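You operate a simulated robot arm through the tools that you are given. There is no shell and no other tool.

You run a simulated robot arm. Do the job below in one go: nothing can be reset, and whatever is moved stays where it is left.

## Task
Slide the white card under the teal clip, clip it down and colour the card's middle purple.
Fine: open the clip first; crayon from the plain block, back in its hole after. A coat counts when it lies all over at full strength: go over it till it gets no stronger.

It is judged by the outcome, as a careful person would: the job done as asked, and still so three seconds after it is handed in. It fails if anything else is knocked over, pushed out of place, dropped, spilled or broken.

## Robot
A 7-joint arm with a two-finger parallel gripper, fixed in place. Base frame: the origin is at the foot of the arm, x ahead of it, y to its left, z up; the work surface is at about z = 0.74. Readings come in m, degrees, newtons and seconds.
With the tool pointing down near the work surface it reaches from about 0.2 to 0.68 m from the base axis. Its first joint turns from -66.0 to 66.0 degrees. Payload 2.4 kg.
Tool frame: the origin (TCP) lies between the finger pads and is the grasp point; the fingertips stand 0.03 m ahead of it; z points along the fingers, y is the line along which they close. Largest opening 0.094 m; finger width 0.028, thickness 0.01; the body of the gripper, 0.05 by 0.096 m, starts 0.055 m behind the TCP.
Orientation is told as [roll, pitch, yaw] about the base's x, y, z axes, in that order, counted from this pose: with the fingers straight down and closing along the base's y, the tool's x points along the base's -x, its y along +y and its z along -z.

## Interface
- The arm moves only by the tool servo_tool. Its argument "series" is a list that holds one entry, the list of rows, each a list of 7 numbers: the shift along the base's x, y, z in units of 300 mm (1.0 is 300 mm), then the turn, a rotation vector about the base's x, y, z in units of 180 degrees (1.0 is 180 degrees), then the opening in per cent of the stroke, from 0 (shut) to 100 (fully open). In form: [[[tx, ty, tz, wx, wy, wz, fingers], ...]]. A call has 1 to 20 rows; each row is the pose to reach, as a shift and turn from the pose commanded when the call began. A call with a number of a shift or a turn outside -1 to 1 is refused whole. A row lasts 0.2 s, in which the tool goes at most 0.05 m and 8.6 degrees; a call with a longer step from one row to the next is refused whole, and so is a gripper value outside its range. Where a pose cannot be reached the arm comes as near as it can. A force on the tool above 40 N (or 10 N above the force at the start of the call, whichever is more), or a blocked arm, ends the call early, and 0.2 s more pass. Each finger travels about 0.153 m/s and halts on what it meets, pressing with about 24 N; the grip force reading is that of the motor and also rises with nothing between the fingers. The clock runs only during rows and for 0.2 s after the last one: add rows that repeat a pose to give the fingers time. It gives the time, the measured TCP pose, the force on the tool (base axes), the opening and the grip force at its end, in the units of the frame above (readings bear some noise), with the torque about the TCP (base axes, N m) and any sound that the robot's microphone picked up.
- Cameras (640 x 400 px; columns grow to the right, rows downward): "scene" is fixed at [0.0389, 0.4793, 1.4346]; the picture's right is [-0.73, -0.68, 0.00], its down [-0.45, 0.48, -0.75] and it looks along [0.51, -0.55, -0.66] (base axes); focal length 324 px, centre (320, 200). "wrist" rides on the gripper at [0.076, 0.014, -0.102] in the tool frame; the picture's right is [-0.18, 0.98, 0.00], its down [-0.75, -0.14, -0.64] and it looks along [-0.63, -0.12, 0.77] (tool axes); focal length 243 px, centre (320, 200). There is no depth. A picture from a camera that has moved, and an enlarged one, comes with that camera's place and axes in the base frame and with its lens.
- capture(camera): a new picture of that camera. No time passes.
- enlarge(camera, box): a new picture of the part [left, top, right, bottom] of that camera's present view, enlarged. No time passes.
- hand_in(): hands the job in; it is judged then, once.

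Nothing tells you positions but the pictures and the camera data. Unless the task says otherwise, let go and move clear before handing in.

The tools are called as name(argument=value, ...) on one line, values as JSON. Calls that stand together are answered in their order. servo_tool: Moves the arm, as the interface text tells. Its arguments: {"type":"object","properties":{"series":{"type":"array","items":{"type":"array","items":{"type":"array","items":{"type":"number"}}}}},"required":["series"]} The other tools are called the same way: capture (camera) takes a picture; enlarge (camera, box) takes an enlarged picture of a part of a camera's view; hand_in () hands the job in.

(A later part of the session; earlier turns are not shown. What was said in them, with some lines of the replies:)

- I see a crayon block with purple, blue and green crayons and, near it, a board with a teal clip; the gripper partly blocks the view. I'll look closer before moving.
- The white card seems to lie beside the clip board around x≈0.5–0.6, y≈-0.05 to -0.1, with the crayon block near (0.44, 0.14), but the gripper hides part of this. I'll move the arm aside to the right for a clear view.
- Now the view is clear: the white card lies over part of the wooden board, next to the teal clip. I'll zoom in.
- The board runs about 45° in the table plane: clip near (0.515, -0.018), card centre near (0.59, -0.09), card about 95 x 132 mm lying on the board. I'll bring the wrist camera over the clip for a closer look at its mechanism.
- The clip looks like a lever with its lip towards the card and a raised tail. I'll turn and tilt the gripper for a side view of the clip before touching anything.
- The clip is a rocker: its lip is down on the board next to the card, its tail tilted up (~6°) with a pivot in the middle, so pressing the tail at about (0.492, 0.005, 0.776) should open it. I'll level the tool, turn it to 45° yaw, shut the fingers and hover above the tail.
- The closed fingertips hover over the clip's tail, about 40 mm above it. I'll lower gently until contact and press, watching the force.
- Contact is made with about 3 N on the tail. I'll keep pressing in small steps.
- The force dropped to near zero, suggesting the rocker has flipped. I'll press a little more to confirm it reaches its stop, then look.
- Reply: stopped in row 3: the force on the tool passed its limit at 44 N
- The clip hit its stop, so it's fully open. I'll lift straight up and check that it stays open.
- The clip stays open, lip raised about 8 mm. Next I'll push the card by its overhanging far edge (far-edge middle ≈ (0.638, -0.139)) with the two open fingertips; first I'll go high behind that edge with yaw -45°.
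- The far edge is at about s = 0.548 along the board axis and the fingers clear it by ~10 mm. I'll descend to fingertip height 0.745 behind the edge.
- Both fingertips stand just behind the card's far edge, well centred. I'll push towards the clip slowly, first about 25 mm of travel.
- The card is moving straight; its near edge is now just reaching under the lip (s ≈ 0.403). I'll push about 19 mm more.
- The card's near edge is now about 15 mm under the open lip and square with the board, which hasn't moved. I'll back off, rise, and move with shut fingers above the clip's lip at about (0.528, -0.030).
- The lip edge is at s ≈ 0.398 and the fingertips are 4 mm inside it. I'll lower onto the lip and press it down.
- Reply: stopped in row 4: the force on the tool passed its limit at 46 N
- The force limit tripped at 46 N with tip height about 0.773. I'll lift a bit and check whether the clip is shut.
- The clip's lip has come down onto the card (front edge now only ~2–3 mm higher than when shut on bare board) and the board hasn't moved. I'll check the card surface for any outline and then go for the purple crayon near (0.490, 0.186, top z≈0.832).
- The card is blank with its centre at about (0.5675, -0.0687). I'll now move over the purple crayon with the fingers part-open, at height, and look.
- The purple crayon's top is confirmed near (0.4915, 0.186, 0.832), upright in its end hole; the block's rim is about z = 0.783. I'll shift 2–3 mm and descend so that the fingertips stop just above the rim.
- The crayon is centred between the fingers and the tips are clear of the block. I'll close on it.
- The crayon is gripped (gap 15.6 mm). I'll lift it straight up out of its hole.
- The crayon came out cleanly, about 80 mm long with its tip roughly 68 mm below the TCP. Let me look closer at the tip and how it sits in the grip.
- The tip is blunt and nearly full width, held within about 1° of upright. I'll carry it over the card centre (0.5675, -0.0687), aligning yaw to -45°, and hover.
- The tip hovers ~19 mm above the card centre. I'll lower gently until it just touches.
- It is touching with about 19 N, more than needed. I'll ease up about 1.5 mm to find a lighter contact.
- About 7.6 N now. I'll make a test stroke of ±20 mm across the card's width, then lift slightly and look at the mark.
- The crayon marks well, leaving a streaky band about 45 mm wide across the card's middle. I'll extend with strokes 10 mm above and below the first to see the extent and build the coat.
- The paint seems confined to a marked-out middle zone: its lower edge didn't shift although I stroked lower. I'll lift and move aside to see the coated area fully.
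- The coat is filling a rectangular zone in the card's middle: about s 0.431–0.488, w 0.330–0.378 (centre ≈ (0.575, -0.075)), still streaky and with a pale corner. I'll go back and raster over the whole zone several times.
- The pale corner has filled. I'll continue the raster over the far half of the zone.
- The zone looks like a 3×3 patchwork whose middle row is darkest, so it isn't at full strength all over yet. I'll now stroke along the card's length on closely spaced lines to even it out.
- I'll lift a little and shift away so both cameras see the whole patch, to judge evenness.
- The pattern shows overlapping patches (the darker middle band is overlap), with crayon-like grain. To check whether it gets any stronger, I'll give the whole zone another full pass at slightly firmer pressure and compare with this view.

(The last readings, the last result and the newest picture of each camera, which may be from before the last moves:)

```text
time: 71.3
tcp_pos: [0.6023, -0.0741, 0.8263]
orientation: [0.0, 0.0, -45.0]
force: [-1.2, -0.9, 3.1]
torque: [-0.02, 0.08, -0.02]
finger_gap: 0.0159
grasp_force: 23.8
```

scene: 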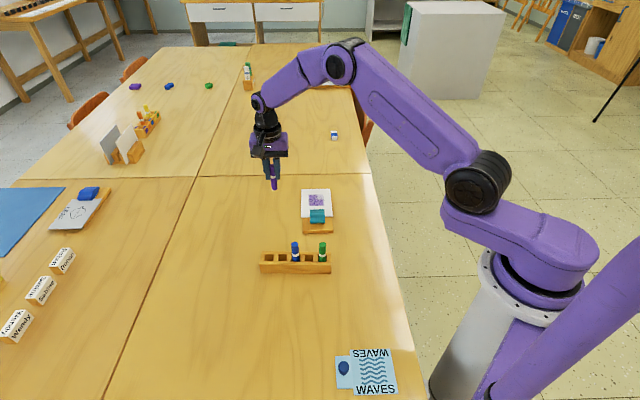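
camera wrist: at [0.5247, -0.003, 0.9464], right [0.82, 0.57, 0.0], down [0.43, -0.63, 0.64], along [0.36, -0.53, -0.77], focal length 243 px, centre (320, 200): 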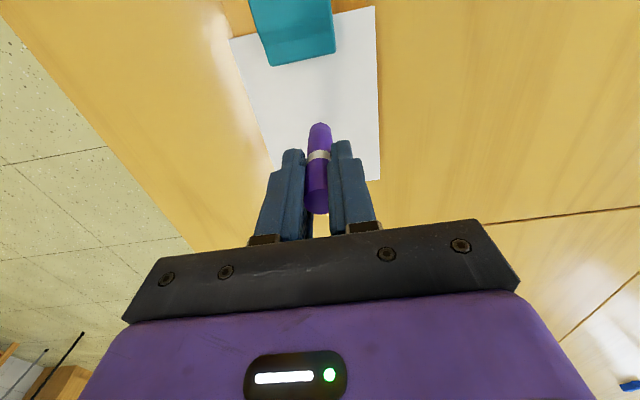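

servo_tool(series=[[[-0.0259, -0.0259, -0.0005, 0, 0, 0, 0], [-0.0519, -0.0519, -0.0005, 0, 0, 0, 0], [-0.0778, -0.0778, -0.0005, 0, 0, 0, 0], [-0.099, -0.099, -0.0005, 0, 0, 0, 0], [-0.1155, -0.0825, -0.0005, 0, 0, 0, 0], [-0.0943, -0.0613, -0.0005, 0, 0, 0, 0], [-0.0684, -0.0354, -0.0005, 0, 0, 0, 0], [-0.0424, -0.0094, -0.0005, 0, 0, 0, 0], [-0.0165, 0.0165, -0.0005, 0, 0, 0, 0], [-0.033, 0.033, -0.0005, 0, 0, 0, 0], [-0.0589, 0.0071, -0.0005, 0, 0, 0, 0], [-0.0849, -0.0189, -0.0005, 0, 0, 0, 0], [-0.1108, -0.0448, -0.0005, 0, 0, 0, 0], [-0.132, -0.066, -0.0005, 0, 0, 0, 0], [-0.1485, -0.0495, -0.0005, 0, 0, 0, 0], [-0.1273, -0.0283, -0.0005, 0, 0, 0, 0], [-0.1014, -0.0024, -0.0005, 0, 0, 0, 0], [-0.0754, 0.0236, -0.0005, 0, 0, 0, 0], [-0.0495, 0.0495, -0.0005, 0, 0, 0, 0]]])

enlarge(camera="scene", box=[296, 180, 340, 225])

```text
time: 75.3
tcp_pos: [0.5867, -0.0595, 0.8246]
orientation: [-0.1, 0.0, -45.0]
force: [-3.6, -4.3, 13.0]
torque: [-0.39, 0.22, 0.0]
finger_gap: 0.016
grasp_force: 23.9
```

```text
8.89 times, centred on (318, 202) of scene
camera zoom: at [0.0385, 0.4792, 1.4346], right [-0.73, -0.68, 0.0], down [-0.45, 0.48, -0.75], along [0.52, -0.55, -0.66], focal length 2881 px, centre (338, 178)
```

zoom: 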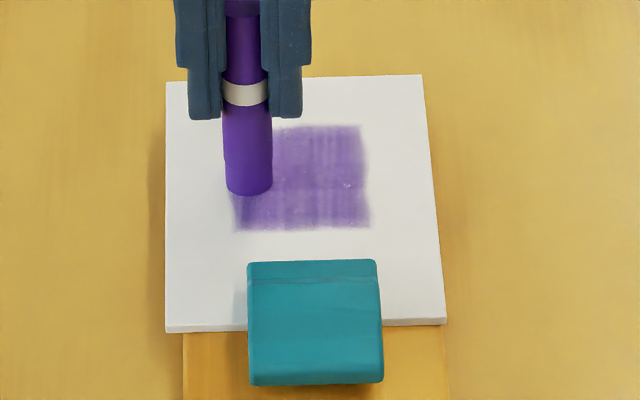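

servo_tool(series=[[[-0.0165, 0.0165, 0.0025, 0, 0, 0, 0], [-0.0424, -0.0094, 0.002, 0, 0, 0, 0], [-0.0684, -0.0354, 0.0013, 0, 0, 0, 0], [-0.0943, -0.0613, 0.0007, 0, 0, 0, 0], [-0.1155, -0.0825, 0, 0, 0, 0, 0], [-0.132, -0.066, 0, 0, 0, 0, 0], [-0.1108, -0.0448, 0.0007, 0, 0, 0, 0], [-0.0849, -0.0189, 0.0013, 0, 0, 0, 0], [-0.0589, 0.0071, 0.002, 0, 0, 0, 0], [-0.033, 0.033, 0.0025, 0, 0, 0, 0], [-0.0495, 0.0495, 0.0025, 0, 0, 0, 0], [-0.0754, 0.0236, 0.002, 0, 0, 0, 0], [-0.1014, -0.0024, 0.0013, 0, 0, 0, 0], [-0.1273, -0.0283, 0.0007, 0, 0, 0, 0], [-0.1485, -0.0495, 0, 0, 0, 0, 0], [-0.1226, -0.0754, 0, 0, 0, 0, 0], [-0.0966, -0.1014, 0, 0, 0, 0, 0], [-0.0707, -0.1273, 0, 0, 0, 0, 0], [-0.0519, -0.1461, 0, 0, 0, 0, 0]]])

servo_tool(series=[[[0, 0, 0.05, 0, 0, 0, 0], [0.04, -0.06, 0.14, 0, 0, 0, 0], [0.1, -0.12, 0.18, 0, 0, 0, 0]]])

enlarge(camera="scene", box=[304, 188, 332, 210])

enlarge(camera="scene", box=[296, 180, 340, 225])

```text
time: 79.3
tcp_pos: [0.572, -0.1044, 0.8241]
orientation: [0.0, 0.0, -45.0]
force: [-0.8, 0.7, 1.4]
torque: [0.06, 0.04, 0.03]
finger_gap: 0.0158
grasp_force: 23.8
```

```text
time: 80.2
tcp_pos: [0.5995, -0.1377, 0.8802]
orientation: [0.0, 0.0, -44.9]
force: [-1.0, 0.4, 0.8]
torque: [-0.02, 0.04, 0.02]
finger_gap: 0.0159
grasp_force: 24.3
```

```text
16.00 times, centred on (318, 199) of scene
camera zoom: at [0.0388, 0.4793, 1.4346], right [-0.73, -0.69, 0.0], down [-0.45, 0.48, -0.75], along [0.52, -0.55, -0.66], focal length 5186 px, centre (352, 216)
```

zoom: 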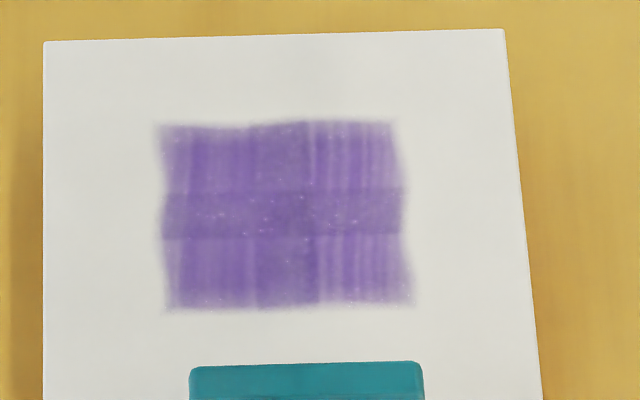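

```text
8.89 times, centred on (318, 202) of scene
camera zoom: at [0.0388, 0.4793, 1.4346], right [-0.73, -0.69, 0.0], down [-0.45, 0.48, -0.75], along [0.52, -0.55, -0.66], focal length 2881 px, centre (338, 178)
```

zoom: 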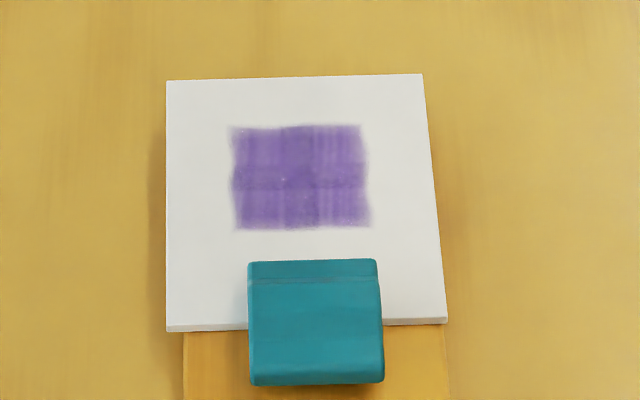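

The four overlapping patches now look near equal; the lower-left one did get stronger with the last pass. I'll give another full pass at light pressure to make sure it gets no stronger.

servo_tool(series=[[[-0.05, 0.06, -0.04, 0, 0, 0, 0], [-0.1, 0.12, -0.13, 0, 0, 0, 0], [-0.1, 0.12, -0.17, 0, 0, 0, 0], [-0.1, 0.12, -0.178, 0, 0, 0, 0], [-0.1, 0.12, -0.181, 0, 0, 0, 0]]])

servo_tool(series=[[[0.0259, 0.0259, 0.0006, 0, 0, 0, 0], [0.0519, 0.0519, 0.0011, 0, 0, 0, 0], [0.0778, 0.0778, 0.0017, 0, 0, 0, 0], [0.099, 0.099, 0.0022, 0, 0, 0, 0], [0.0825, 0.1155, 0.0022, 0, 0, 0, 0], [0.0613, 0.0943, 0.0017, 0, 0, 0, 0], [0.0354, 0.0684, 0.0011, 0, 0, 0, 0], [0.0094, 0.0424, 0.0006, 0, 0, 0, 0], [-0.0165, 0.0165, 0, 0, 0, 0, 0], [-0.033, 0.033, 0, 0, 0, 0, 0], [-0.0071, 0.0589, 0.0006, 0, 0, 0, 0], [0.0189, 0.0849, 0.0011, 0, 0, 0, 0], [0.0448, 0.1108, 0.0017, 0, 0, 0, 0], [0.066, 0.132, 0.0022, 0, 0, 0, 0], [0.0495, 0.1485, 0.0022, 0, 0, 0, 0], [0.0283, 0.1273, 0.0017, 0, 0, 0, 0], [0.0024, 0.1014, 0.0011, 0, 0, 0, 0], [-0.0236, 0.0754, 0.0006, 0, 0, 0, 0], [-0.0495, 0.0495, 0, 0, 0, 0, 0]]])

enlarge(camera="scene", box=[304, 188, 332, 210])

```text
time: 81.3
tcp_pos: [0.5716, -0.1027, 0.8244]
orientation: [0.0, 0.0, -45.1]
force: [-1.4, -0.4, 3.1]
torque: [-0.02, 0.07, 0.01]
finger_gap: 0.0155
grasp_force: 23.8
```

```text
time: 85.3
tcp_pos: [0.5555, -0.0873, 0.8248]
orientation: [0.1, 0.0, -44.9]
force: [1.0, 0.2, 2.5]
torque: [0.05, -0.05, -0.03]
finger_gap: 0.0155
grasp_force: 23.9
```

```text
16.00 times, centred on (318, 199) of scene
camera zoom: at [0.0388, 0.4793, 1.4345], right [-0.73, -0.68, 0.0], down [-0.45, 0.48, -0.75], along [0.52, -0.55, -0.66], focal length 5186 px, centre (352, 216)
```

zoom: 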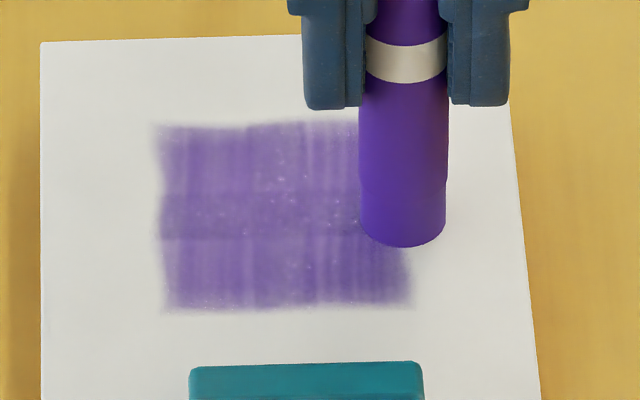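

servo_tool(series=[[[-0.0165, 0.0165, -0.0003, 0, 0, 0, 0], [0.0094, 0.0424, 0.0003, 0, 0, 0, 0], [0.0354, 0.0684, 0.0008, 0, 0, 0, 0], [0.0613, 0.0943, 0.0014, 0, 0, 0, 0], [0.0825, 0.1155, 0.002, 0, 0, 0, 0], [0.066, 0.132, 0.002, 0, 0, 0, 0], [0.0448, 0.1108, 0.0014, 0, 0, 0, 0], [0.0189, 0.0849, 0.0008, 0, 0, 0, 0], [-0.0071, 0.0589, 0.0003, 0, 0, 0, 0], [-0.033, 0.033, -0.0003, 0, 0, 0, 0], [-0.0495, 0.0495, -0.0003, 0, 0, 0, 0], [-0.0236, 0.0754, 0.0003, 0, 0, 0, 0], [0.0024, 0.1014, 0.0008, 0, 0, 0, 0], [0.0283, 0.1273, 0.0014, 0, 0, 0, 0], [0.0495, 0.1485, 0.002, 0, 0, 0, 0], [0.0542, 0.1014, 0.0014, 0, 0, 0, 0], [0.0825, 0.0731, 0.0014, 0, 0, 0, 0], [0.1108, 0.0448, 0.0014, 0, 0, 0, 0], [0.1296, 0.0259, 0.0014, 0, 0, 0, 0]]])

servo_tool(series=[[[0, 0, 0.05, 0, 0, 0, 0], [0.06, -0.02, 0.14, 0, 0, 0, 0], [0.12, -0.06, 0.18, 0, 0, 0, 0]]])

enlarge(camera="scene", box=[304, 188, 332, 210])

enlarge(camera="scene", box=[296, 180, 340, 225])

```text
time: 89.3
tcp_pos: [0.5962, -0.08, 0.8259]
orientation: [0.1, 0.0, -44.9]
force: [-1.4, 2.5, 4.4]
torque: [0.09, 0.08, -0.02]
finger_gap: 0.0157
grasp_force: 24.2
```

```text
time: 90.2
tcp_pos: [0.633, -0.0975, 0.8791]
orientation: [-0.2, 0.0, -45.0]
force: [-0.3, -0.4, -0.3]
torque: [0.0, 0.02, 0.02]
finger_gap: 0.0158
grasp_force: 23.7
```

```text
16.00 times, centred on (318, 199) of scene
camera zoom: at [0.0388, 0.4793, 1.4346], right [-0.73, -0.69, 0.0], down [-0.45, 0.48, -0.75], along [0.52, -0.55, -0.66], focal length 5186 px, centre (352, 216)
```

zoom: 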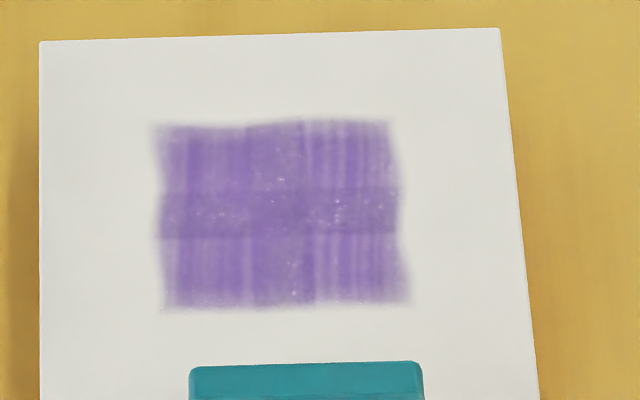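

```text
8.89 times, centred on (318, 202) of scene
camera zoom: at [0.0388, 0.4793, 1.4346], right [-0.73, -0.69, 0.0], down [-0.45, 0.48, -0.75], along [0.52, -0.55, -0.66], focal length 2881 px, centre (338, 178)
```

zoom: 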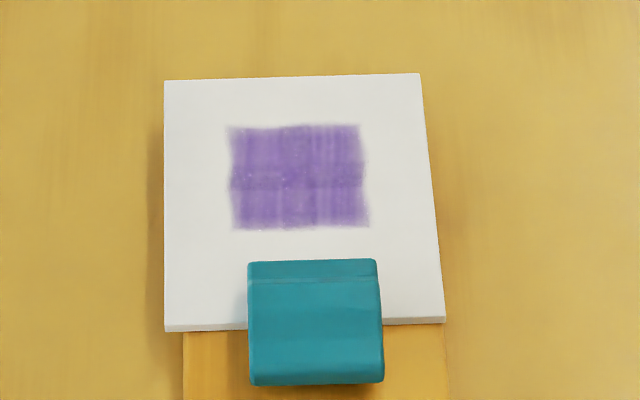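

The look hasn't visibly changed with that pass, apart from natural grain. To be sure it's saturated, I'll rub hard only in one corner (far, +w side) and see whether it becomes darker than the rest.

servo_tool(series=[[[-0.06, 0.03, -0.04, 0, 0, 0, 0], [-0.12, 0.06, -0.13, 0, 0, 0, 0], [-0.12, 0.06, -0.17, 0, 0, 0, 0], [-0.12, 0.06, -0.181, 0, 0, 0, 0], [-0.1059, 0.0741, -0.181, 0, 0, 0, 0], [-0.1341, 0.0459, -0.181, 0, 0, 0, 0], [-0.1059, 0.0741, -0.181, 0, 0, 0, 0], [-0.1341, 0.0459, -0.181, 0, 0, 0, 0], [-0.1059, 0.0741, -0.181, 0, 0, 0, 0], [-0.1341, 0.0459, -0.181, 0, 0, 0, 0], [-0.1153, 0.0835, -0.181, 0, 0, 0, 0], [-0.1435, 0.0553, -0.181, 0, 0, 0, 0], [-0.1153, 0.0835, -0.181, 0, 0, 0, 0], [-0.1435, 0.0553, -0.181, 0, 0, 0, 0], [-0.1153, 0.0835, -0.181, 0, 0, 0, 0], [-0.1435, 0.0553, -0.181, 0, 0, 0, 0], [-0.12, 0.06, -0.181, 0, 0, 0, 0], [-0.12, 0.06, -0.13, 0, 0, 0, 0], [-0.06, 0.03, -0.04, 0, 0, 0, 0], [0, 0, 0, 0, 0, 0, 0]]])

enlarge(camera="scene", box=[304, 188, 332, 210])

enlarge(camera="wrist", box=[180, 0, 380, 130])

```text
time: 94.3
tcp_pos: [0.6299, -0.0968, 0.8794]
orientation: [-0.1, 0.0, -44.9]
force: [-0.2, -0.3, -0.5]
torque: [0.01, -0.04, -0.02]
finger_gap: 0.0157
grasp_force: 23.9
```

```text
16.00 times, centred on (318, 199) of scene
camera zoom: at [0.0388, 0.4793, 1.4346], right [-0.73, -0.68, 0.0], down [-0.45, 0.48, -0.75], along [0.51, -0.55, -0.66], focal length 5186 px, centre (352, 216)
```

zoom: 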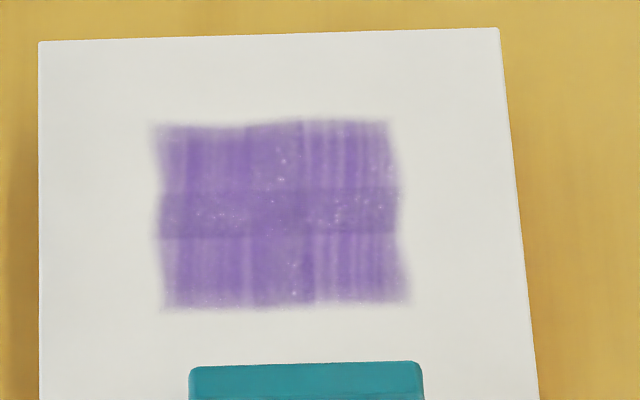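

```text
3.08 times, centred on (280, 65) of wrist
camera zoom: at [0.5866, -0.0329, 0.9816], right [0.82, 0.57, 0.0], down [0.43, -0.63, 0.64], along [0.36, -0.53, -0.77], focal length 746 px, centre (443, 615)
```

zoom: 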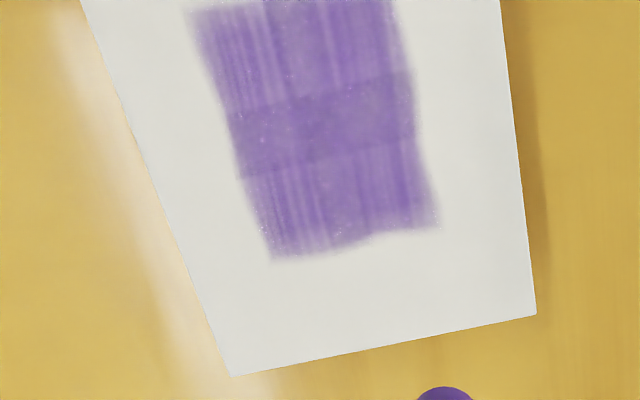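

The rubbed corner got no darker than the rest, so that side is saturated. The -w side took lighter pressure, so I'll rub those patches some more too and compare.

servo_tool(series=[[[-0.1, 0.008, -0.05, 0, 0, 0, 0], [-0.193, 0.0153, -0.14, 0, 0, 0, 0], [-0.193, 0.0153, -0.172, 0, 0, 0, 0], [-0.193, 0.0153, -0.1823, 0, 0, 0, 0], [-0.1741, 0.0342, -0.1823, 0, 0, 0, 0], [-0.2119, -0.0036, -0.1823, 0, 0, 0, 0], [-0.1741, 0.0342, -0.1823, 0, 0, 0, 0], [-0.2119, -0.0036, -0.1823, 0, 0, 0, 0], [-0.2308, 0.0153, -0.1823, 0, 0, 0, 0], [-0.193, 0.0531, -0.1823, 0, 0, 0, 0], [-0.2308, 0.0153, -0.1823, 0, 0, 0, 0], [-0.193, 0.0531, -0.1823, 0, 0, 0, 0], [-0.2118, 0.0719, -0.1823, 0, 0, 0, 0], [-0.2496, 0.0341, -0.1823, 0, 0, 0, 0], [-0.2118, 0.0719, -0.1823, 0, 0, 0, 0], [-0.2307, 0.0908, -0.1823, 0, 0, 0, 0], [-0.2685, 0.053, -0.1823, 0, 0, 0, 0], [-0.2307, 0.0908, -0.1823, 0, 0, 0, 0], [-0.2685, 0.053, -0.1823, 0, 0, 0, 0], [-0.2874, 0.0719, -0.1823, 0, 0, 0, 0]]])

servo_tool(series=[[[0.0377, 0.0377, 0, 0, 0, 0, 0], [0, 0, 0, 0, 0, 0, 0], [0.0377, 0.0377, 0, 0, 0, 0, 0], [0.0236, 0.0518, 0, 0, 0, 0, 0], [-0.0141, 0.0141, 0, 0, 0, 0, 0], [0.0236, 0.0518, 0, 0, 0, 0, 0], [0.0542, 0.0825, 0.001, 0, 0, 0, 0], [0.0825, 0.1108, 0.002, 0, 0, 0, 0], [0.0542, 0.0825, 0.001, 0, 0, 0, 0], [0.0825, 0.1108, 0.002, 0, 0, 0, 0], [0.0825, 0.1108, 0.05, 0, 0, 0, 0], [0.14, 0.05, 0.12, 0, 0, 0, 0], [0.2, -0.05, 0.18, 0, 0, 0, 0], [0.28, -0.1, 0.18, 0, 0, 0, 0]]])

enlarge(camera="scene", box=[304, 188, 332, 210])

capture(camera="wrist")

```text
time: 98.5
tcp_pos: [0.545, -0.0778, 0.823]
orientation: [0.0, -0.1, -45.1]
force: [2.9, -2.8, 5.7]
torque: [-0.15, -0.15, -0.02]
finger_gap: 0.0156
grasp_force: 23.9
```

```text
time: 101.5
tcp_pos: [0.6281, -0.1053, 0.8784]
orientation: [0.0, -0.1, -44.8]
force: [0.1, 0.1, 0.9]
torque: [0.01, -0.03, 0.02]
finger_gap: 0.016
grasp_force: 23.9
```

```text
16.00 times, centred on (318, 199) of scene
camera zoom: at [0.0388, 0.4793, 1.4346], right [-0.73, -0.68, 0.0], down [-0.45, 0.48, -0.75], along [0.51, -0.55, -0.66], focal length 5186 px, centre (352, 216)
```

zoom: 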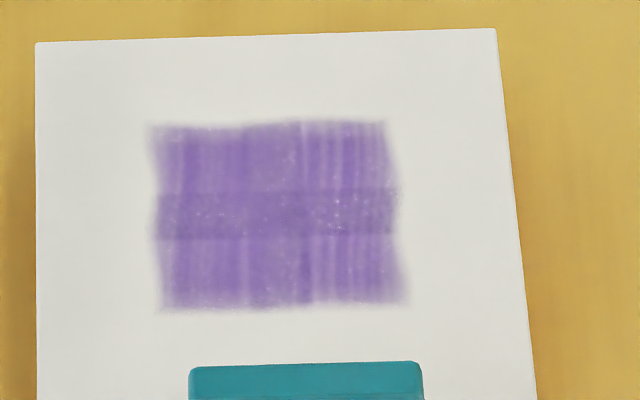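

```text
taken
camera wrist: at [0.5845, -0.0409, 0.9807], right [0.82, 0.57, 0.0], down [0.43, -0.63, 0.64], along [0.36, -0.53, -0.77], focal length 243 px, centre (320, 200)
```

wrist: 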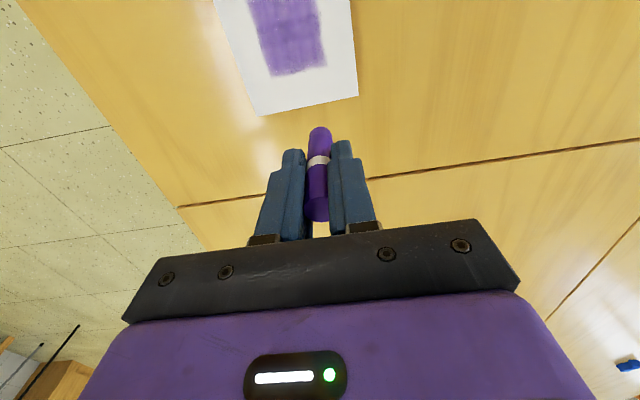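

No part got any stronger, so the coat is saturated all over the middle zone. Now I'll check how the crayon sits in the grip before returning it to its hole.

enlarge(camera="wrist", box=[270, 100, 370, 230])

enlarge(camera="scene", box=[285, 130, 345, 200])

enlarge(camera="scene", box=[250, 230, 346, 290])

```text
3.08 times, centred on (320, 165) of wrist
camera zoom: at [0.5845, -0.0409, 0.9807], right [0.82, 0.57, 0.0], down [0.43, -0.63, 0.64], along [0.36, -0.53, -0.77], focal length 746 px, centre (320, 308)
```

zoom: 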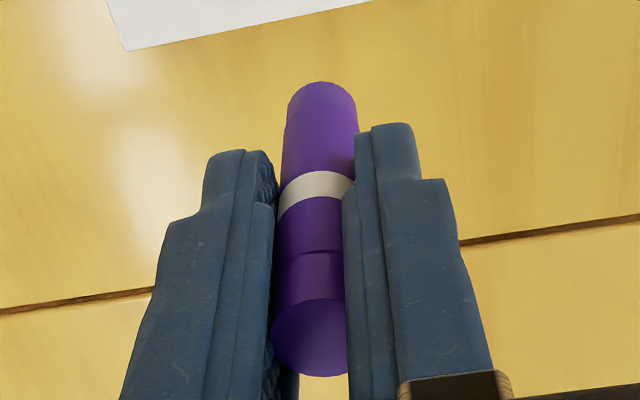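

```text
5.71 times, centred on (315, 165) of scene
camera zoom: at [0.0388, 0.4793, 1.4346], right [-0.73, -0.68, 0.0], down [-0.45, 0.48, -0.75], along [0.51, -0.55, -0.66], focal length 1852 px, centre (349, 400)
```

zoom: 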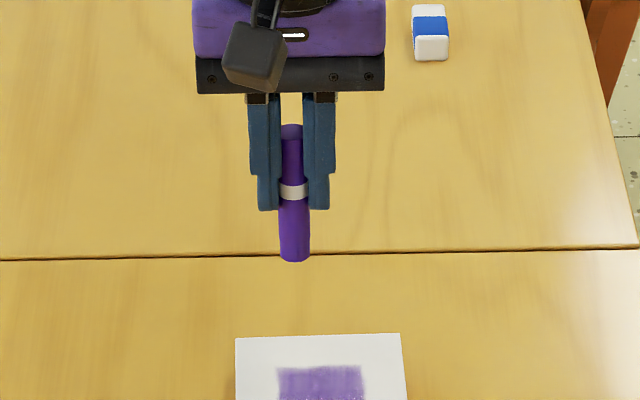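

```text
6.67 times, centred on (298, 260) of scene
camera zoom: at [0.0388, 0.4793, 1.4346], right [-0.73, -0.68, 0.0], down [-0.45, 0.48, -0.75], along [0.51, -0.55, -0.66], focal length 2161 px, centre (467, -200)
```

zoom: 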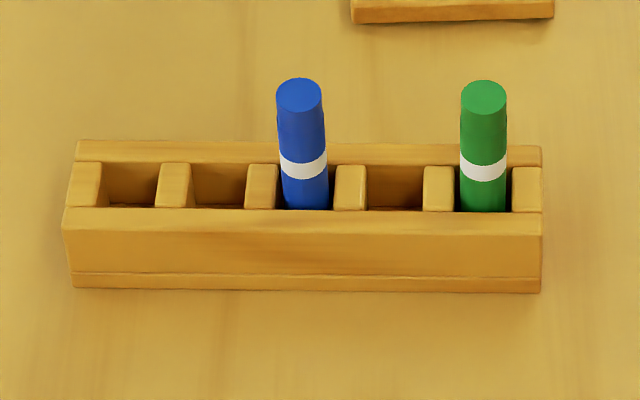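

The crayon slid up about 5 mm in the grip but is still upright. The empty end hole is at the original spot (TCP 0.492, 0.1857), so I'll carry the crayon there at height, restoring yaw -47.8°.

servo_tool(series=[[[0, 0, 0.1, 0, 0, 0, 0], [-0.03, 0.06, 0.2, 0, 0, 0, 0], [-0.08, 0.18, 0.233, 0, 0, -0.002, 0], [-0.14, 0.31, 0.233, 0, 0, -0.005, 0], [-0.2, 0.44, 0.233, 0, 0, -0.008, 0], [-0.26, 0.57, 0.233, 0, 0, -0.011, 0], [-0.32, 0.7, 0.233, 0, 0, -0.014, 0], [-0.38, 0.83, 0.233, 0, 0, -0.0161, 0], [-0.43, 0.93, 0.233, 0, 0, -0.0161, 0], [-0.455, 0.97, 0.233, 0, 0, -0.0161, 0], [-0.455, 0.97, 0.233, 0, 0, -0.0161, 0]]])

capture(camera="wrist")

enlarge(camera="scene", box=[240, 180, 350, 290])

```text
time: 104.0
tcp_pos: [0.4916, 0.1843, 0.9491]
orientation: [0.0, 0.0, -48.0]
force: [-0.2, 0.4, 0.0]
torque: [0.01, 0.01, -0.03]
finger_gap: 0.0157
grasp_force: 23.3
```

```text
taken
camera wrist: at [0.4512, 0.2522, 1.051], right [0.85, 0.52, 0.0], down [0.4, -0.65, 0.64], along [0.34, -0.55, -0.77], focal length 243 px, centre (320, 200)
```

wrist: 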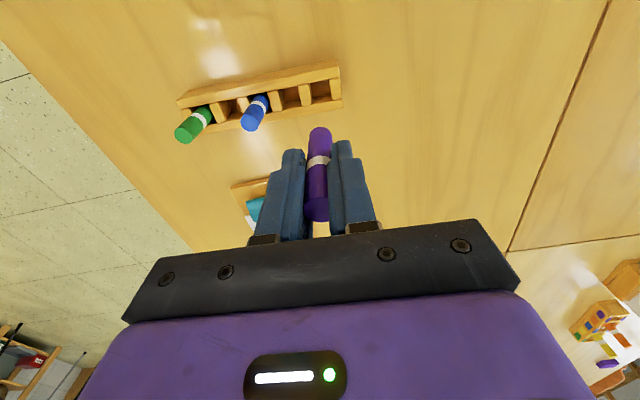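

```text
3.64 times, centred on (295, 235) of scene
camera zoom: at [0.0388, 0.4793, 1.4346], right [-0.73, -0.69, 0.0], down [-0.45, 0.48, -0.75], along [0.52, -0.55, -0.66], focal length 1179 px, centre (411, 73)
```

zoom: 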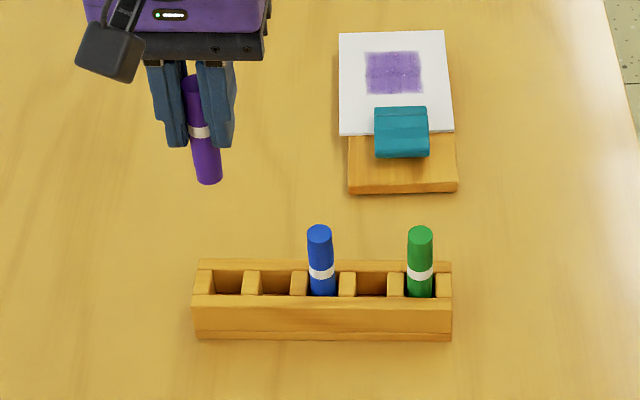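

The pose matches the one just after lift-out within a millimetre. I'll lower until the tip is just above the hole and check alignment.

servo_tool(series=[[[0, 0, -0.1, 0, 0, 0, 0], [0, 0, -0.2, 0, 0, 0, 0], [0, 0, -0.27, 0, 0, 0, 0], [0, 0, -0.3, 0, 0, 0, 0], [0, 0, -0.3, 0, 0, 0, 0]]])

enlarge(camera="wrist", box=[220, 60, 400, 200])

enlarge(camera="scene", box=[245, 215, 325, 285])

```text
time: 105.2
tcp_pos: [0.4923, 0.1845, 0.8578]
orientation: [0.0, 0.0, -47.8]
force: [-0.4, -0.6, -0.1]
torque: [-0.01, 0.04, -0.03]
finger_gap: 0.0157
grasp_force: 24.1
```

```text
2.86 times, centred on (310, 130) of wrist
camera zoom: at [0.4516, 0.2522, 0.9606], right [0.85, 0.52, 0.0], down [0.4, -0.65, 0.64], along [0.34, -0.55, -0.77], focal length 693 px, centre (349, 400)
```

zoom: 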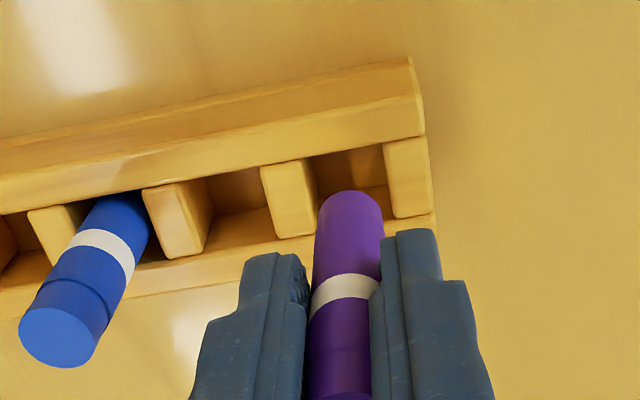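

```text
5.71 times, centred on (285, 250) of scene
camera zoom: at [0.0389, 0.4793, 1.4346], right [-0.73, -0.68, 0.0], down [-0.45, 0.48, -0.75], along [0.51, -0.55, -0.66], focal length 1852 px, centre (520, -86)
```

zoom: 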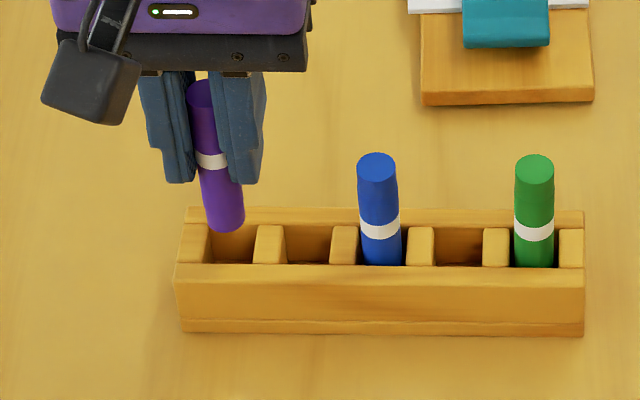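

The tip lines up with the empty end hole (centred between the dividers). I'll lower it in slowly.

servo_tool(series=[[[0, 0, -0.02, 0, 0, 0, 0], [0, 0, -0.04, 0, 0, 0, 0], [0, 0, -0.055, 0, 0, 0, 0], [0, 0, -0.07, 0, 0, 0, 0], [0, 0, -0.07, 0, 0, 0, 0]]])

enlarge(camera="wrist", box=[220, 60, 400, 200])

enlarge(camera="scene", box=[245, 215, 325, 285])

```text
time: 106.3
tcp_pos: [0.4921, 0.1845, 0.8374]
orientation: [-0.1, 0.0, -47.9]
force: [0.1, 0.4, -0.9]
torque: [0.0, 0.01, -0.02]
finger_gap: 0.0157
grasp_force: 23.8
```

```text
2.86 times, centred on (310, 130) of wrist
camera zoom: at [0.452, 0.2518, 0.9394], right [0.85, 0.52, 0.0], down [0.4, -0.65, 0.64], along [0.34, -0.55, -0.77], focal length 693 px, centre (349, 400)
```

zoom: 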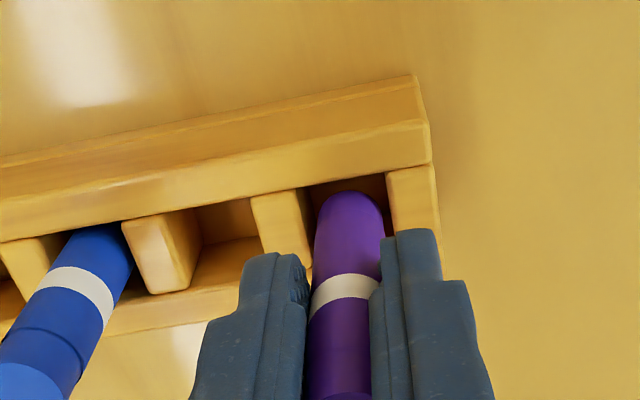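

```text
5.71 times, centred on (285, 250) of scene
camera zoom: at [0.0389, 0.4793, 1.4346], right [-0.73, -0.68, 0.0], down [-0.45, 0.48, -0.75], along [0.51, -0.55, -0.66], focal length 1852 px, centre (520, -86)
```

zoom: 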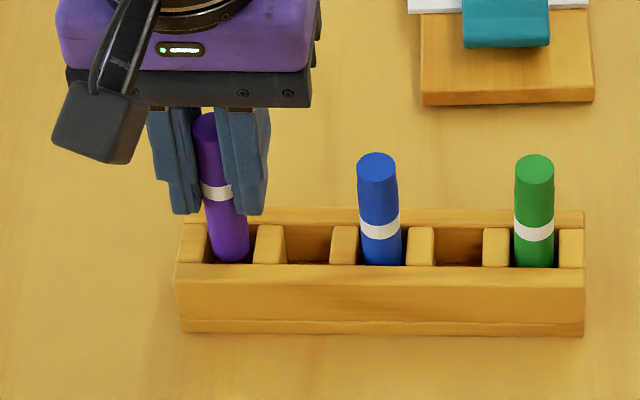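

It's entering the hole freely. I'll continue down to just above the original depth.

servo_tool(series=[[[0, 0, -0.02, 0, 0, 0, 0], [0, 0, -0.04, 0, 0, 0, 0], [0, 0, -0.055, 0, 0, 0, 0], [0, 0, -0.062, 0, 0, 0, 0], [0, 0, -0.062, 0, 0, 0, 0]]])

enlarge(camera="wrist", box=[220, 60, 400, 200])

enlarge(camera="scene", box=[245, 215, 325, 285])

```text
time: 107.5
tcp_pos: [0.4919, 0.1852, 0.8189]
orientation: [0.0, 0.0, -47.9]
force: [0.1, 0.3, -0.1]
torque: [0.01, 0.0, 0.02]
finger_gap: 0.0158
grasp_force: 24.1
```

```text
2.86 times, centred on (310, 130) of wrist
camera zoom: at [0.4517, 0.252, 0.921], right [0.85, 0.52, 0.0], down [0.4, -0.65, 0.64], along [0.34, -0.55, -0.77], focal length 693 px, centre (349, 400)
```

zoom: 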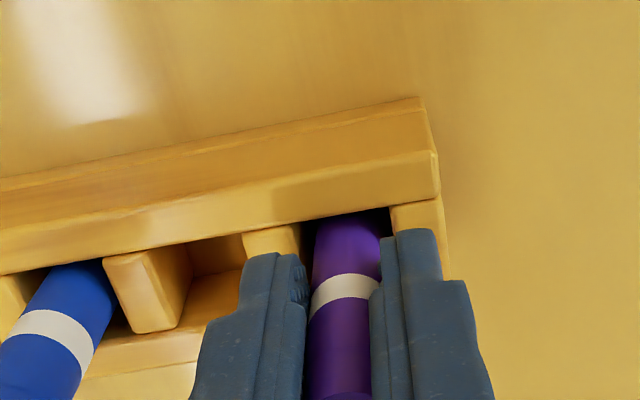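

```text
5.71 times, centred on (285, 250) of scene
camera zoom: at [0.0389, 0.4793, 1.4346], right [-0.73, -0.68, 0.0], down [-0.45, 0.48, -0.75], along [0.51, -0.55, -0.66], focal length 1852 px, centre (520, -86)
```

zoom: 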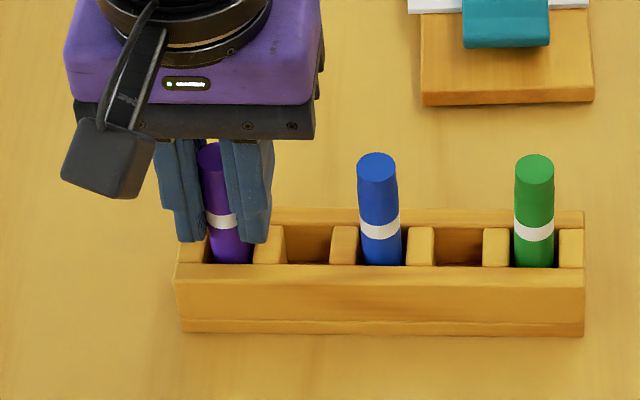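

No force yet; the crayon still sits about 3–4 mm higher than before. I'll lower 3 mm more and then release gently.

servo_tool(series=[[[0, 0, -0.005, 0, 0, 0, 0], [0, 0, -0.01, 0, 0, 0, 0], [0, 0, -0.01, 0, 0, 0, 0]]])

```text
time: 108.3
tcp_pos: [0.4918, 0.1857, 0.8145]
orientation: [0.0, 0.0, -47.9]
force: [0.4, -0.7, -0.5]
torque: [0.0, 0.0, -0.02]
finger_gap: 0.0159
grasp_force: 23.9
```

servo_tool(series=[[[0, 0, 0, 0, 0, 0, 19], [0, 0, 0, 0, 0, 0, 22], [0, 0, 0, 0, 0, 0, 30], [0, 0, 0, 0, 0, 0, 45], [0, 0, 0, 0, 0, 0, 60], [0, 0, 0, 0, 0, 0, 60]]])

enlarge(camera="wrist", box=[220, 60, 400, 230])

enlarge(camera="scene", box=[245, 215, 325, 285])

```text
time: 109.8
tcp_pos: [0.4916, 0.1839, 0.8148]
orientation: [0.0, 0.0, -47.7]
force: [0.1, 0.0, -0.3]
torque: [0.03, -0.02, 0.03]
finger_gap: 0.0562
grasp_force: 0.1
```

```text
2.35 times, centred on (310, 145) of wrist
camera zoom: at [0.4514, 0.2519, 0.9178], right [0.85, 0.52, 0.0], down [0.4, -0.65, 0.64], along [0.34, -0.55, -0.77], focal length 571 px, centre (344, 329)
```

zoom: 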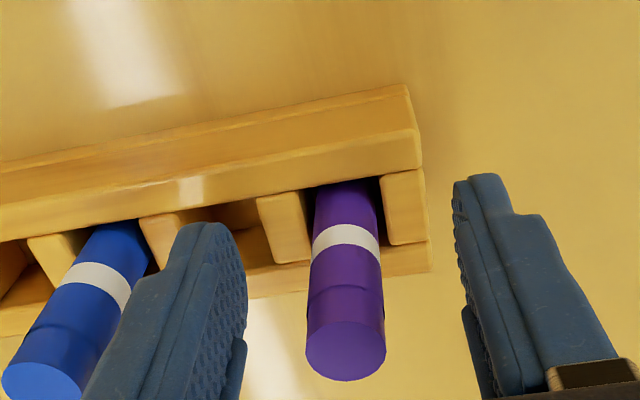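

```text
5.71 times, centred on (285, 250) of scene
camera zoom: at [0.0389, 0.4793, 1.4346], right [-0.73, -0.68, 0.0], down [-0.45, 0.48, -0.75], along [0.51, -0.55, -0.66], focal length 1852 px, centre (520, -86)
```

zoom: 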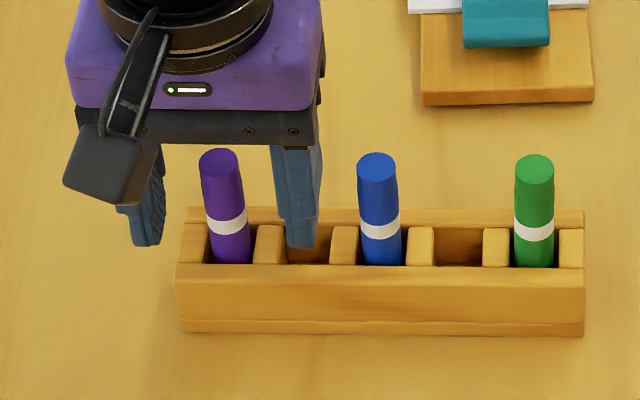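

The crayon stands in its hole, released. I'll rise straight up and check it.

servo_tool(series=[[[0, 0, 0.08, 0, 0, 0, 60], [0, 0, 0.2, 0, 0, 0, 60], [0, 0, 0.34, 0, 0, 0, 60], [0, 0, 0.45, 0, 0, 0, 60]]])

enlarge(camera="scene", box=[250, 230, 346, 290])

enlarge(camera="scene", box=[295, 180, 341, 235])

```text
time: 110.8
tcp_pos: [0.4919, 0.1854, 0.9507]
orientation: [0.0, 0.1, -47.9]
force: [-0.7, -0.4, 0.9]
torque: [-0.03, 0.0, -0.02]
finger_gap: 0.0562
grasp_force: 0.2
```

```text
6.67 times, centred on (298, 260) of scene
camera zoom: at [0.0388, 0.4793, 1.4346], right [-0.73, -0.68, 0.0], down [-0.45, 0.48, -0.75], along [0.51, -0.55, -0.66], focal length 2161 px, centre (467, -200)
```

zoom: 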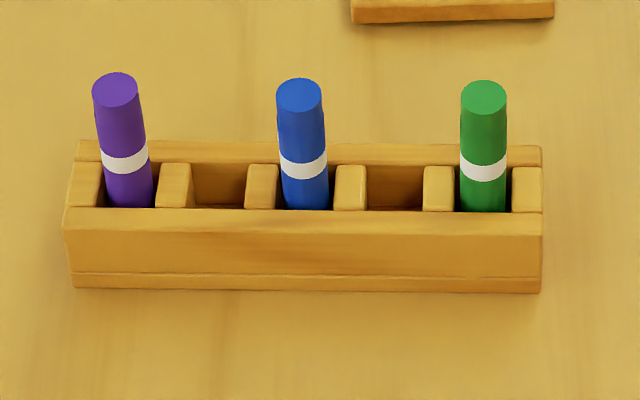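

```text
7.27 times, centred on (318, 208) of scene
camera zoom: at [0.0388, 0.4793, 1.4346], right [-0.73, -0.68, 0.0], down [-0.45, 0.48, -0.75], along [0.51, -0.55, -0.66], focal length 2357 px, centre (334, 146)
```

zoom: 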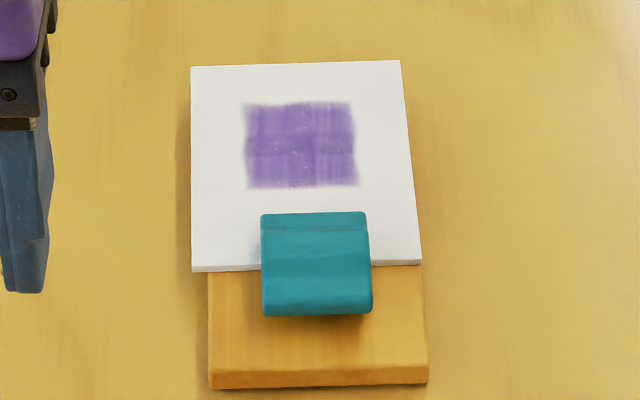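

The crayon is back in its hole and the block is undisturbed. The card drifted a few mm sideways during rubbing, so I want a side view of the clip to confirm it truly clamps the card.

servo_tool(series=[[[-0.01, -0.063, 0, 0, 0, 0.044, 60], [-0.019, -0.127, 0, 0, 0, 0.088, 80], [-0.028, -0.19, -0.01, 0, 0, 0.132, 100], [-0.038, -0.254, -0.02, 0, 0, 0.176, 100], [-0.047, -0.317, -0.03, 0, 0, 0.22, 100], [-0.057, -0.381, -0.04, 0, 0, 0.264, 100], [-0.066, -0.444, -0.05, 0, 0, 0.308, 100], [-0.076, -0.508, -0.06, 0, 0, 0.352, 100], [-0.085, -0.571, -0.07, 0, 0, 0.396, 100], [-0.095, -0.635, -0.08, 0, 0, 0.44, 100], [-0.104, -0.698, -0.09, 0, 0, 0.484, 100], [-0.114, -0.762, -0.1, 0, 0, 0.528, 100], [-0.123, -0.825, -0.1, 0, 0, 0.5717, 100]]])

servo_tool(series=[[[0, 0, -0.04, 0.0342, -0.0239, 0, 100], [0, 0, -0.08, 0.0683, -0.0478, 0, 100], [0, 0, -0.12, 0.1025, -0.0717, 0, 100], [0, 0, -0.16, 0.1367, -0.0957, 0, 100], [0, 0, -0.2, 0.1708, -0.1196, 0, 100], [0, 0, -0.24, 0.205, -0.1435, 0, 100]]])

capture(camera="wrist")

enlarge(camera="wrist", box=[230, 50, 350, 140])

```text
time: 113.5
tcp_pos: [0.4551, -0.0604, 0.9192]
orientation: [-0.1, 0.0, 55.2]
force: [0.6, 0.0, 0.1]
torque: [0.03, 0.03, 0.0]
finger_gap: 0.094
grasp_force: 0.0
```

```text
time: 115.0
tcp_pos: [0.4556, -0.0614, 0.8483]
orientation: [-0.2, -45.2, 55.2]
force: [-0.9, -0.7, 0.8]
torque: [-0.03, 0.0, -0.01]
finger_gap: 0.0938
grasp_force: 0.1
```

```text
taken
camera wrist: at [0.3711, -0.1567, 0.8666], right [-0.73, 0.67, 0.13], down [0.16, -0.02, 0.99], along [0.66, 0.74, -0.09], focal length 243 px, centre (320, 200)
```

wrist: 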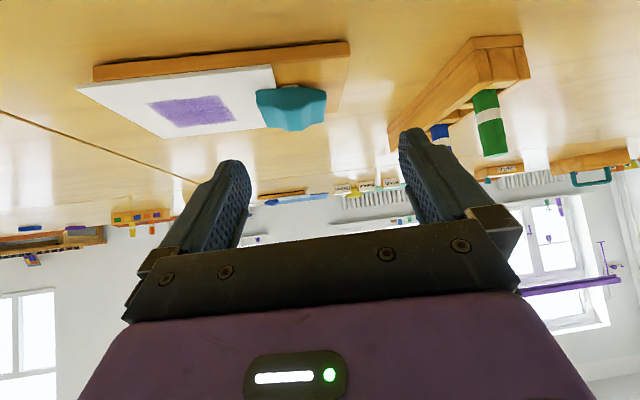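

```text
4.44 times, centred on (290, 95) of wrist
camera zoom: at [0.3711, -0.1567, 0.8666], right [-0.73, 0.67, 0.13], down [0.16, -0.02, 0.99], along [0.66, 0.74, -0.09], focal length 1078 px, centre (453, 667)
```

zoom: 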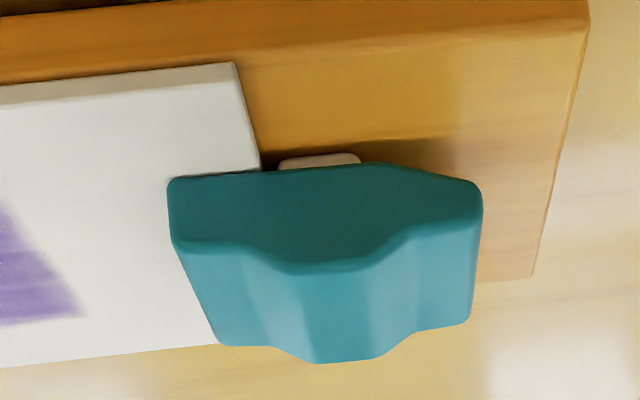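

From the side, the clip's lip sits flat on the card, with about 16 mm of card under it, so it's clipped. Let me take a last close look at the coat and overall scene while the arm is clear.

enlarge(camera="scene", box=[308, 190, 328, 208])

enlarge(camera="wrist", box=[70, 50, 290, 150])

capture(camera="scene")

```text
16.00 times, centred on (318, 199) of scene
camera zoom: at [0.0389, 0.4793, 1.4345], right [-0.73, -0.69, 0.0], down [-0.45, 0.48, -0.75], along [0.52, -0.55, -0.66], focal length 5186 px, centre (352, 216)
```

zoom: 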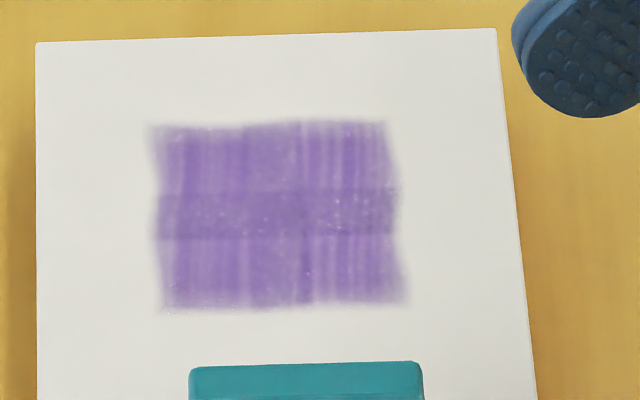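

```text
2.91 times, centred on (180, 100) of wrist
camera zoom: at [0.3711, -0.1567, 0.8666], right [-0.73, 0.67, 0.13], down [0.16, -0.02, 0.99], along [0.66, 0.74, -0.09], focal length 706 px, centre (727, 491)
```

zoom: 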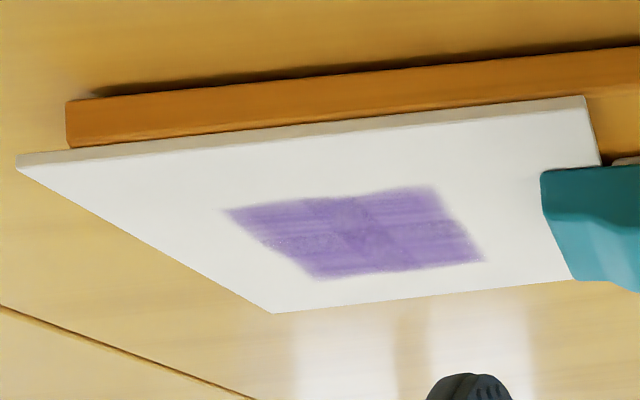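

```text
taken
```

scene: 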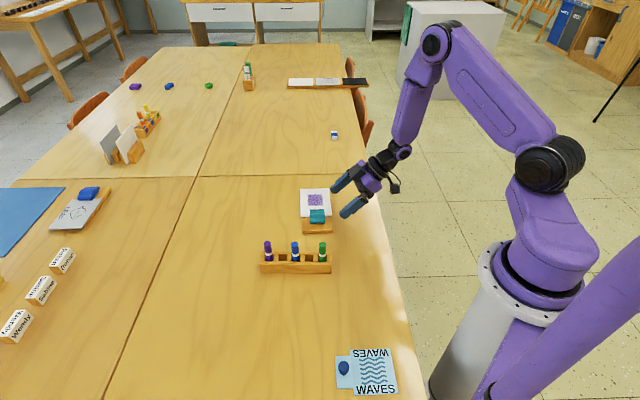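

Everything looks right: coat even over the middle, clip down on the card, crayon back, nothing else moved. I'll level the tool, rise clear and then hand in.

servo_tool(series=[[[-0.02, 0, 0.05, -0.0342, 0.0239, 0, 100], [-0.04, 0, 0.12, -0.0683, 0.0478, 0, 100], [-0.08, 0, 0.2, -0.1025, 0.0717, 0, 100], [-0.12, 0, 0.3, -0.1367, 0.0957, 0, 100], [-0.16, 0, 0.4, -0.1708, 0.1196, 0, 100], [-0.2, 0, 0.5, -0.205, 0.1435, 0, 100], [-0.2, 0, 0.5, -0.205, 0.1435, 0, 100]]])

capture(camera="scene")

enlarge(camera="scene", box=[245, 175, 355, 290])

```text
time: 116.5
tcp_pos: [0.3934, -0.0618, 0.9984]
orientation: [0.0, 0.2, 55.0]
force: [0.9, 0.2, -0.5]
torque: [0.02, -0.01, 0.0]
finger_gap: 0.094
grasp_force: 0.0
```

```text
taken
```

scene: 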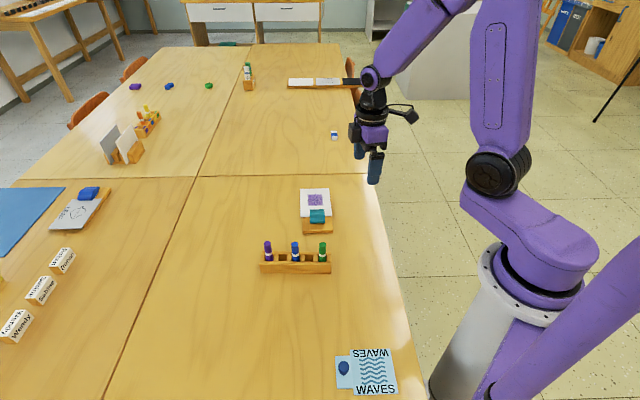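

```text
3.48 times, centred on (300, 232) of scene
camera zoom: at [0.0388, 0.4793, 1.4346], right [-0.73, -0.68, 0.0], down [-0.45, 0.48, -0.75], along [0.51, -0.55, -0.66], focal length 1127 px, centre (390, 87)
```

zoom: 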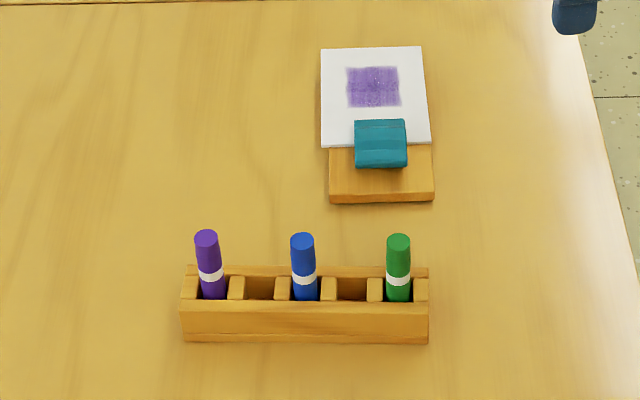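

The card is under the closed clip with its middle coloured purple. The crayon is back in its hole and the arm is clear, so I'm handing in.

hand_in()

```text
The job is handed in.
```

The job is done and handed in. The white card is under the teal clip, its middle is coloured purple, and the purple crayon is back in its hole. I haven't been told how it was judged.

- **Clip and card:** I opened the clip and pushed the card about 16 mm under it. I then pressed the clip down until its lip sat flat on the card. While I was colouring, the card drifted about 4–5 mm sideways and turned slightly, so it now sits a little off-centre on the board.
- **Colouring:** The purple covers a rectangle of about 48 by 57 mm in the middle of the card. I went over all of it several times and then rubbed parts of it again. It got no darker, though a streaky crayon grain still shows.
- **Crayon:** It slid up about 5 mm in the grip while colouring, but went back into its own hole and stands upright.

As far as I can see in the pictures, the board stayed put and nothing else was moved.
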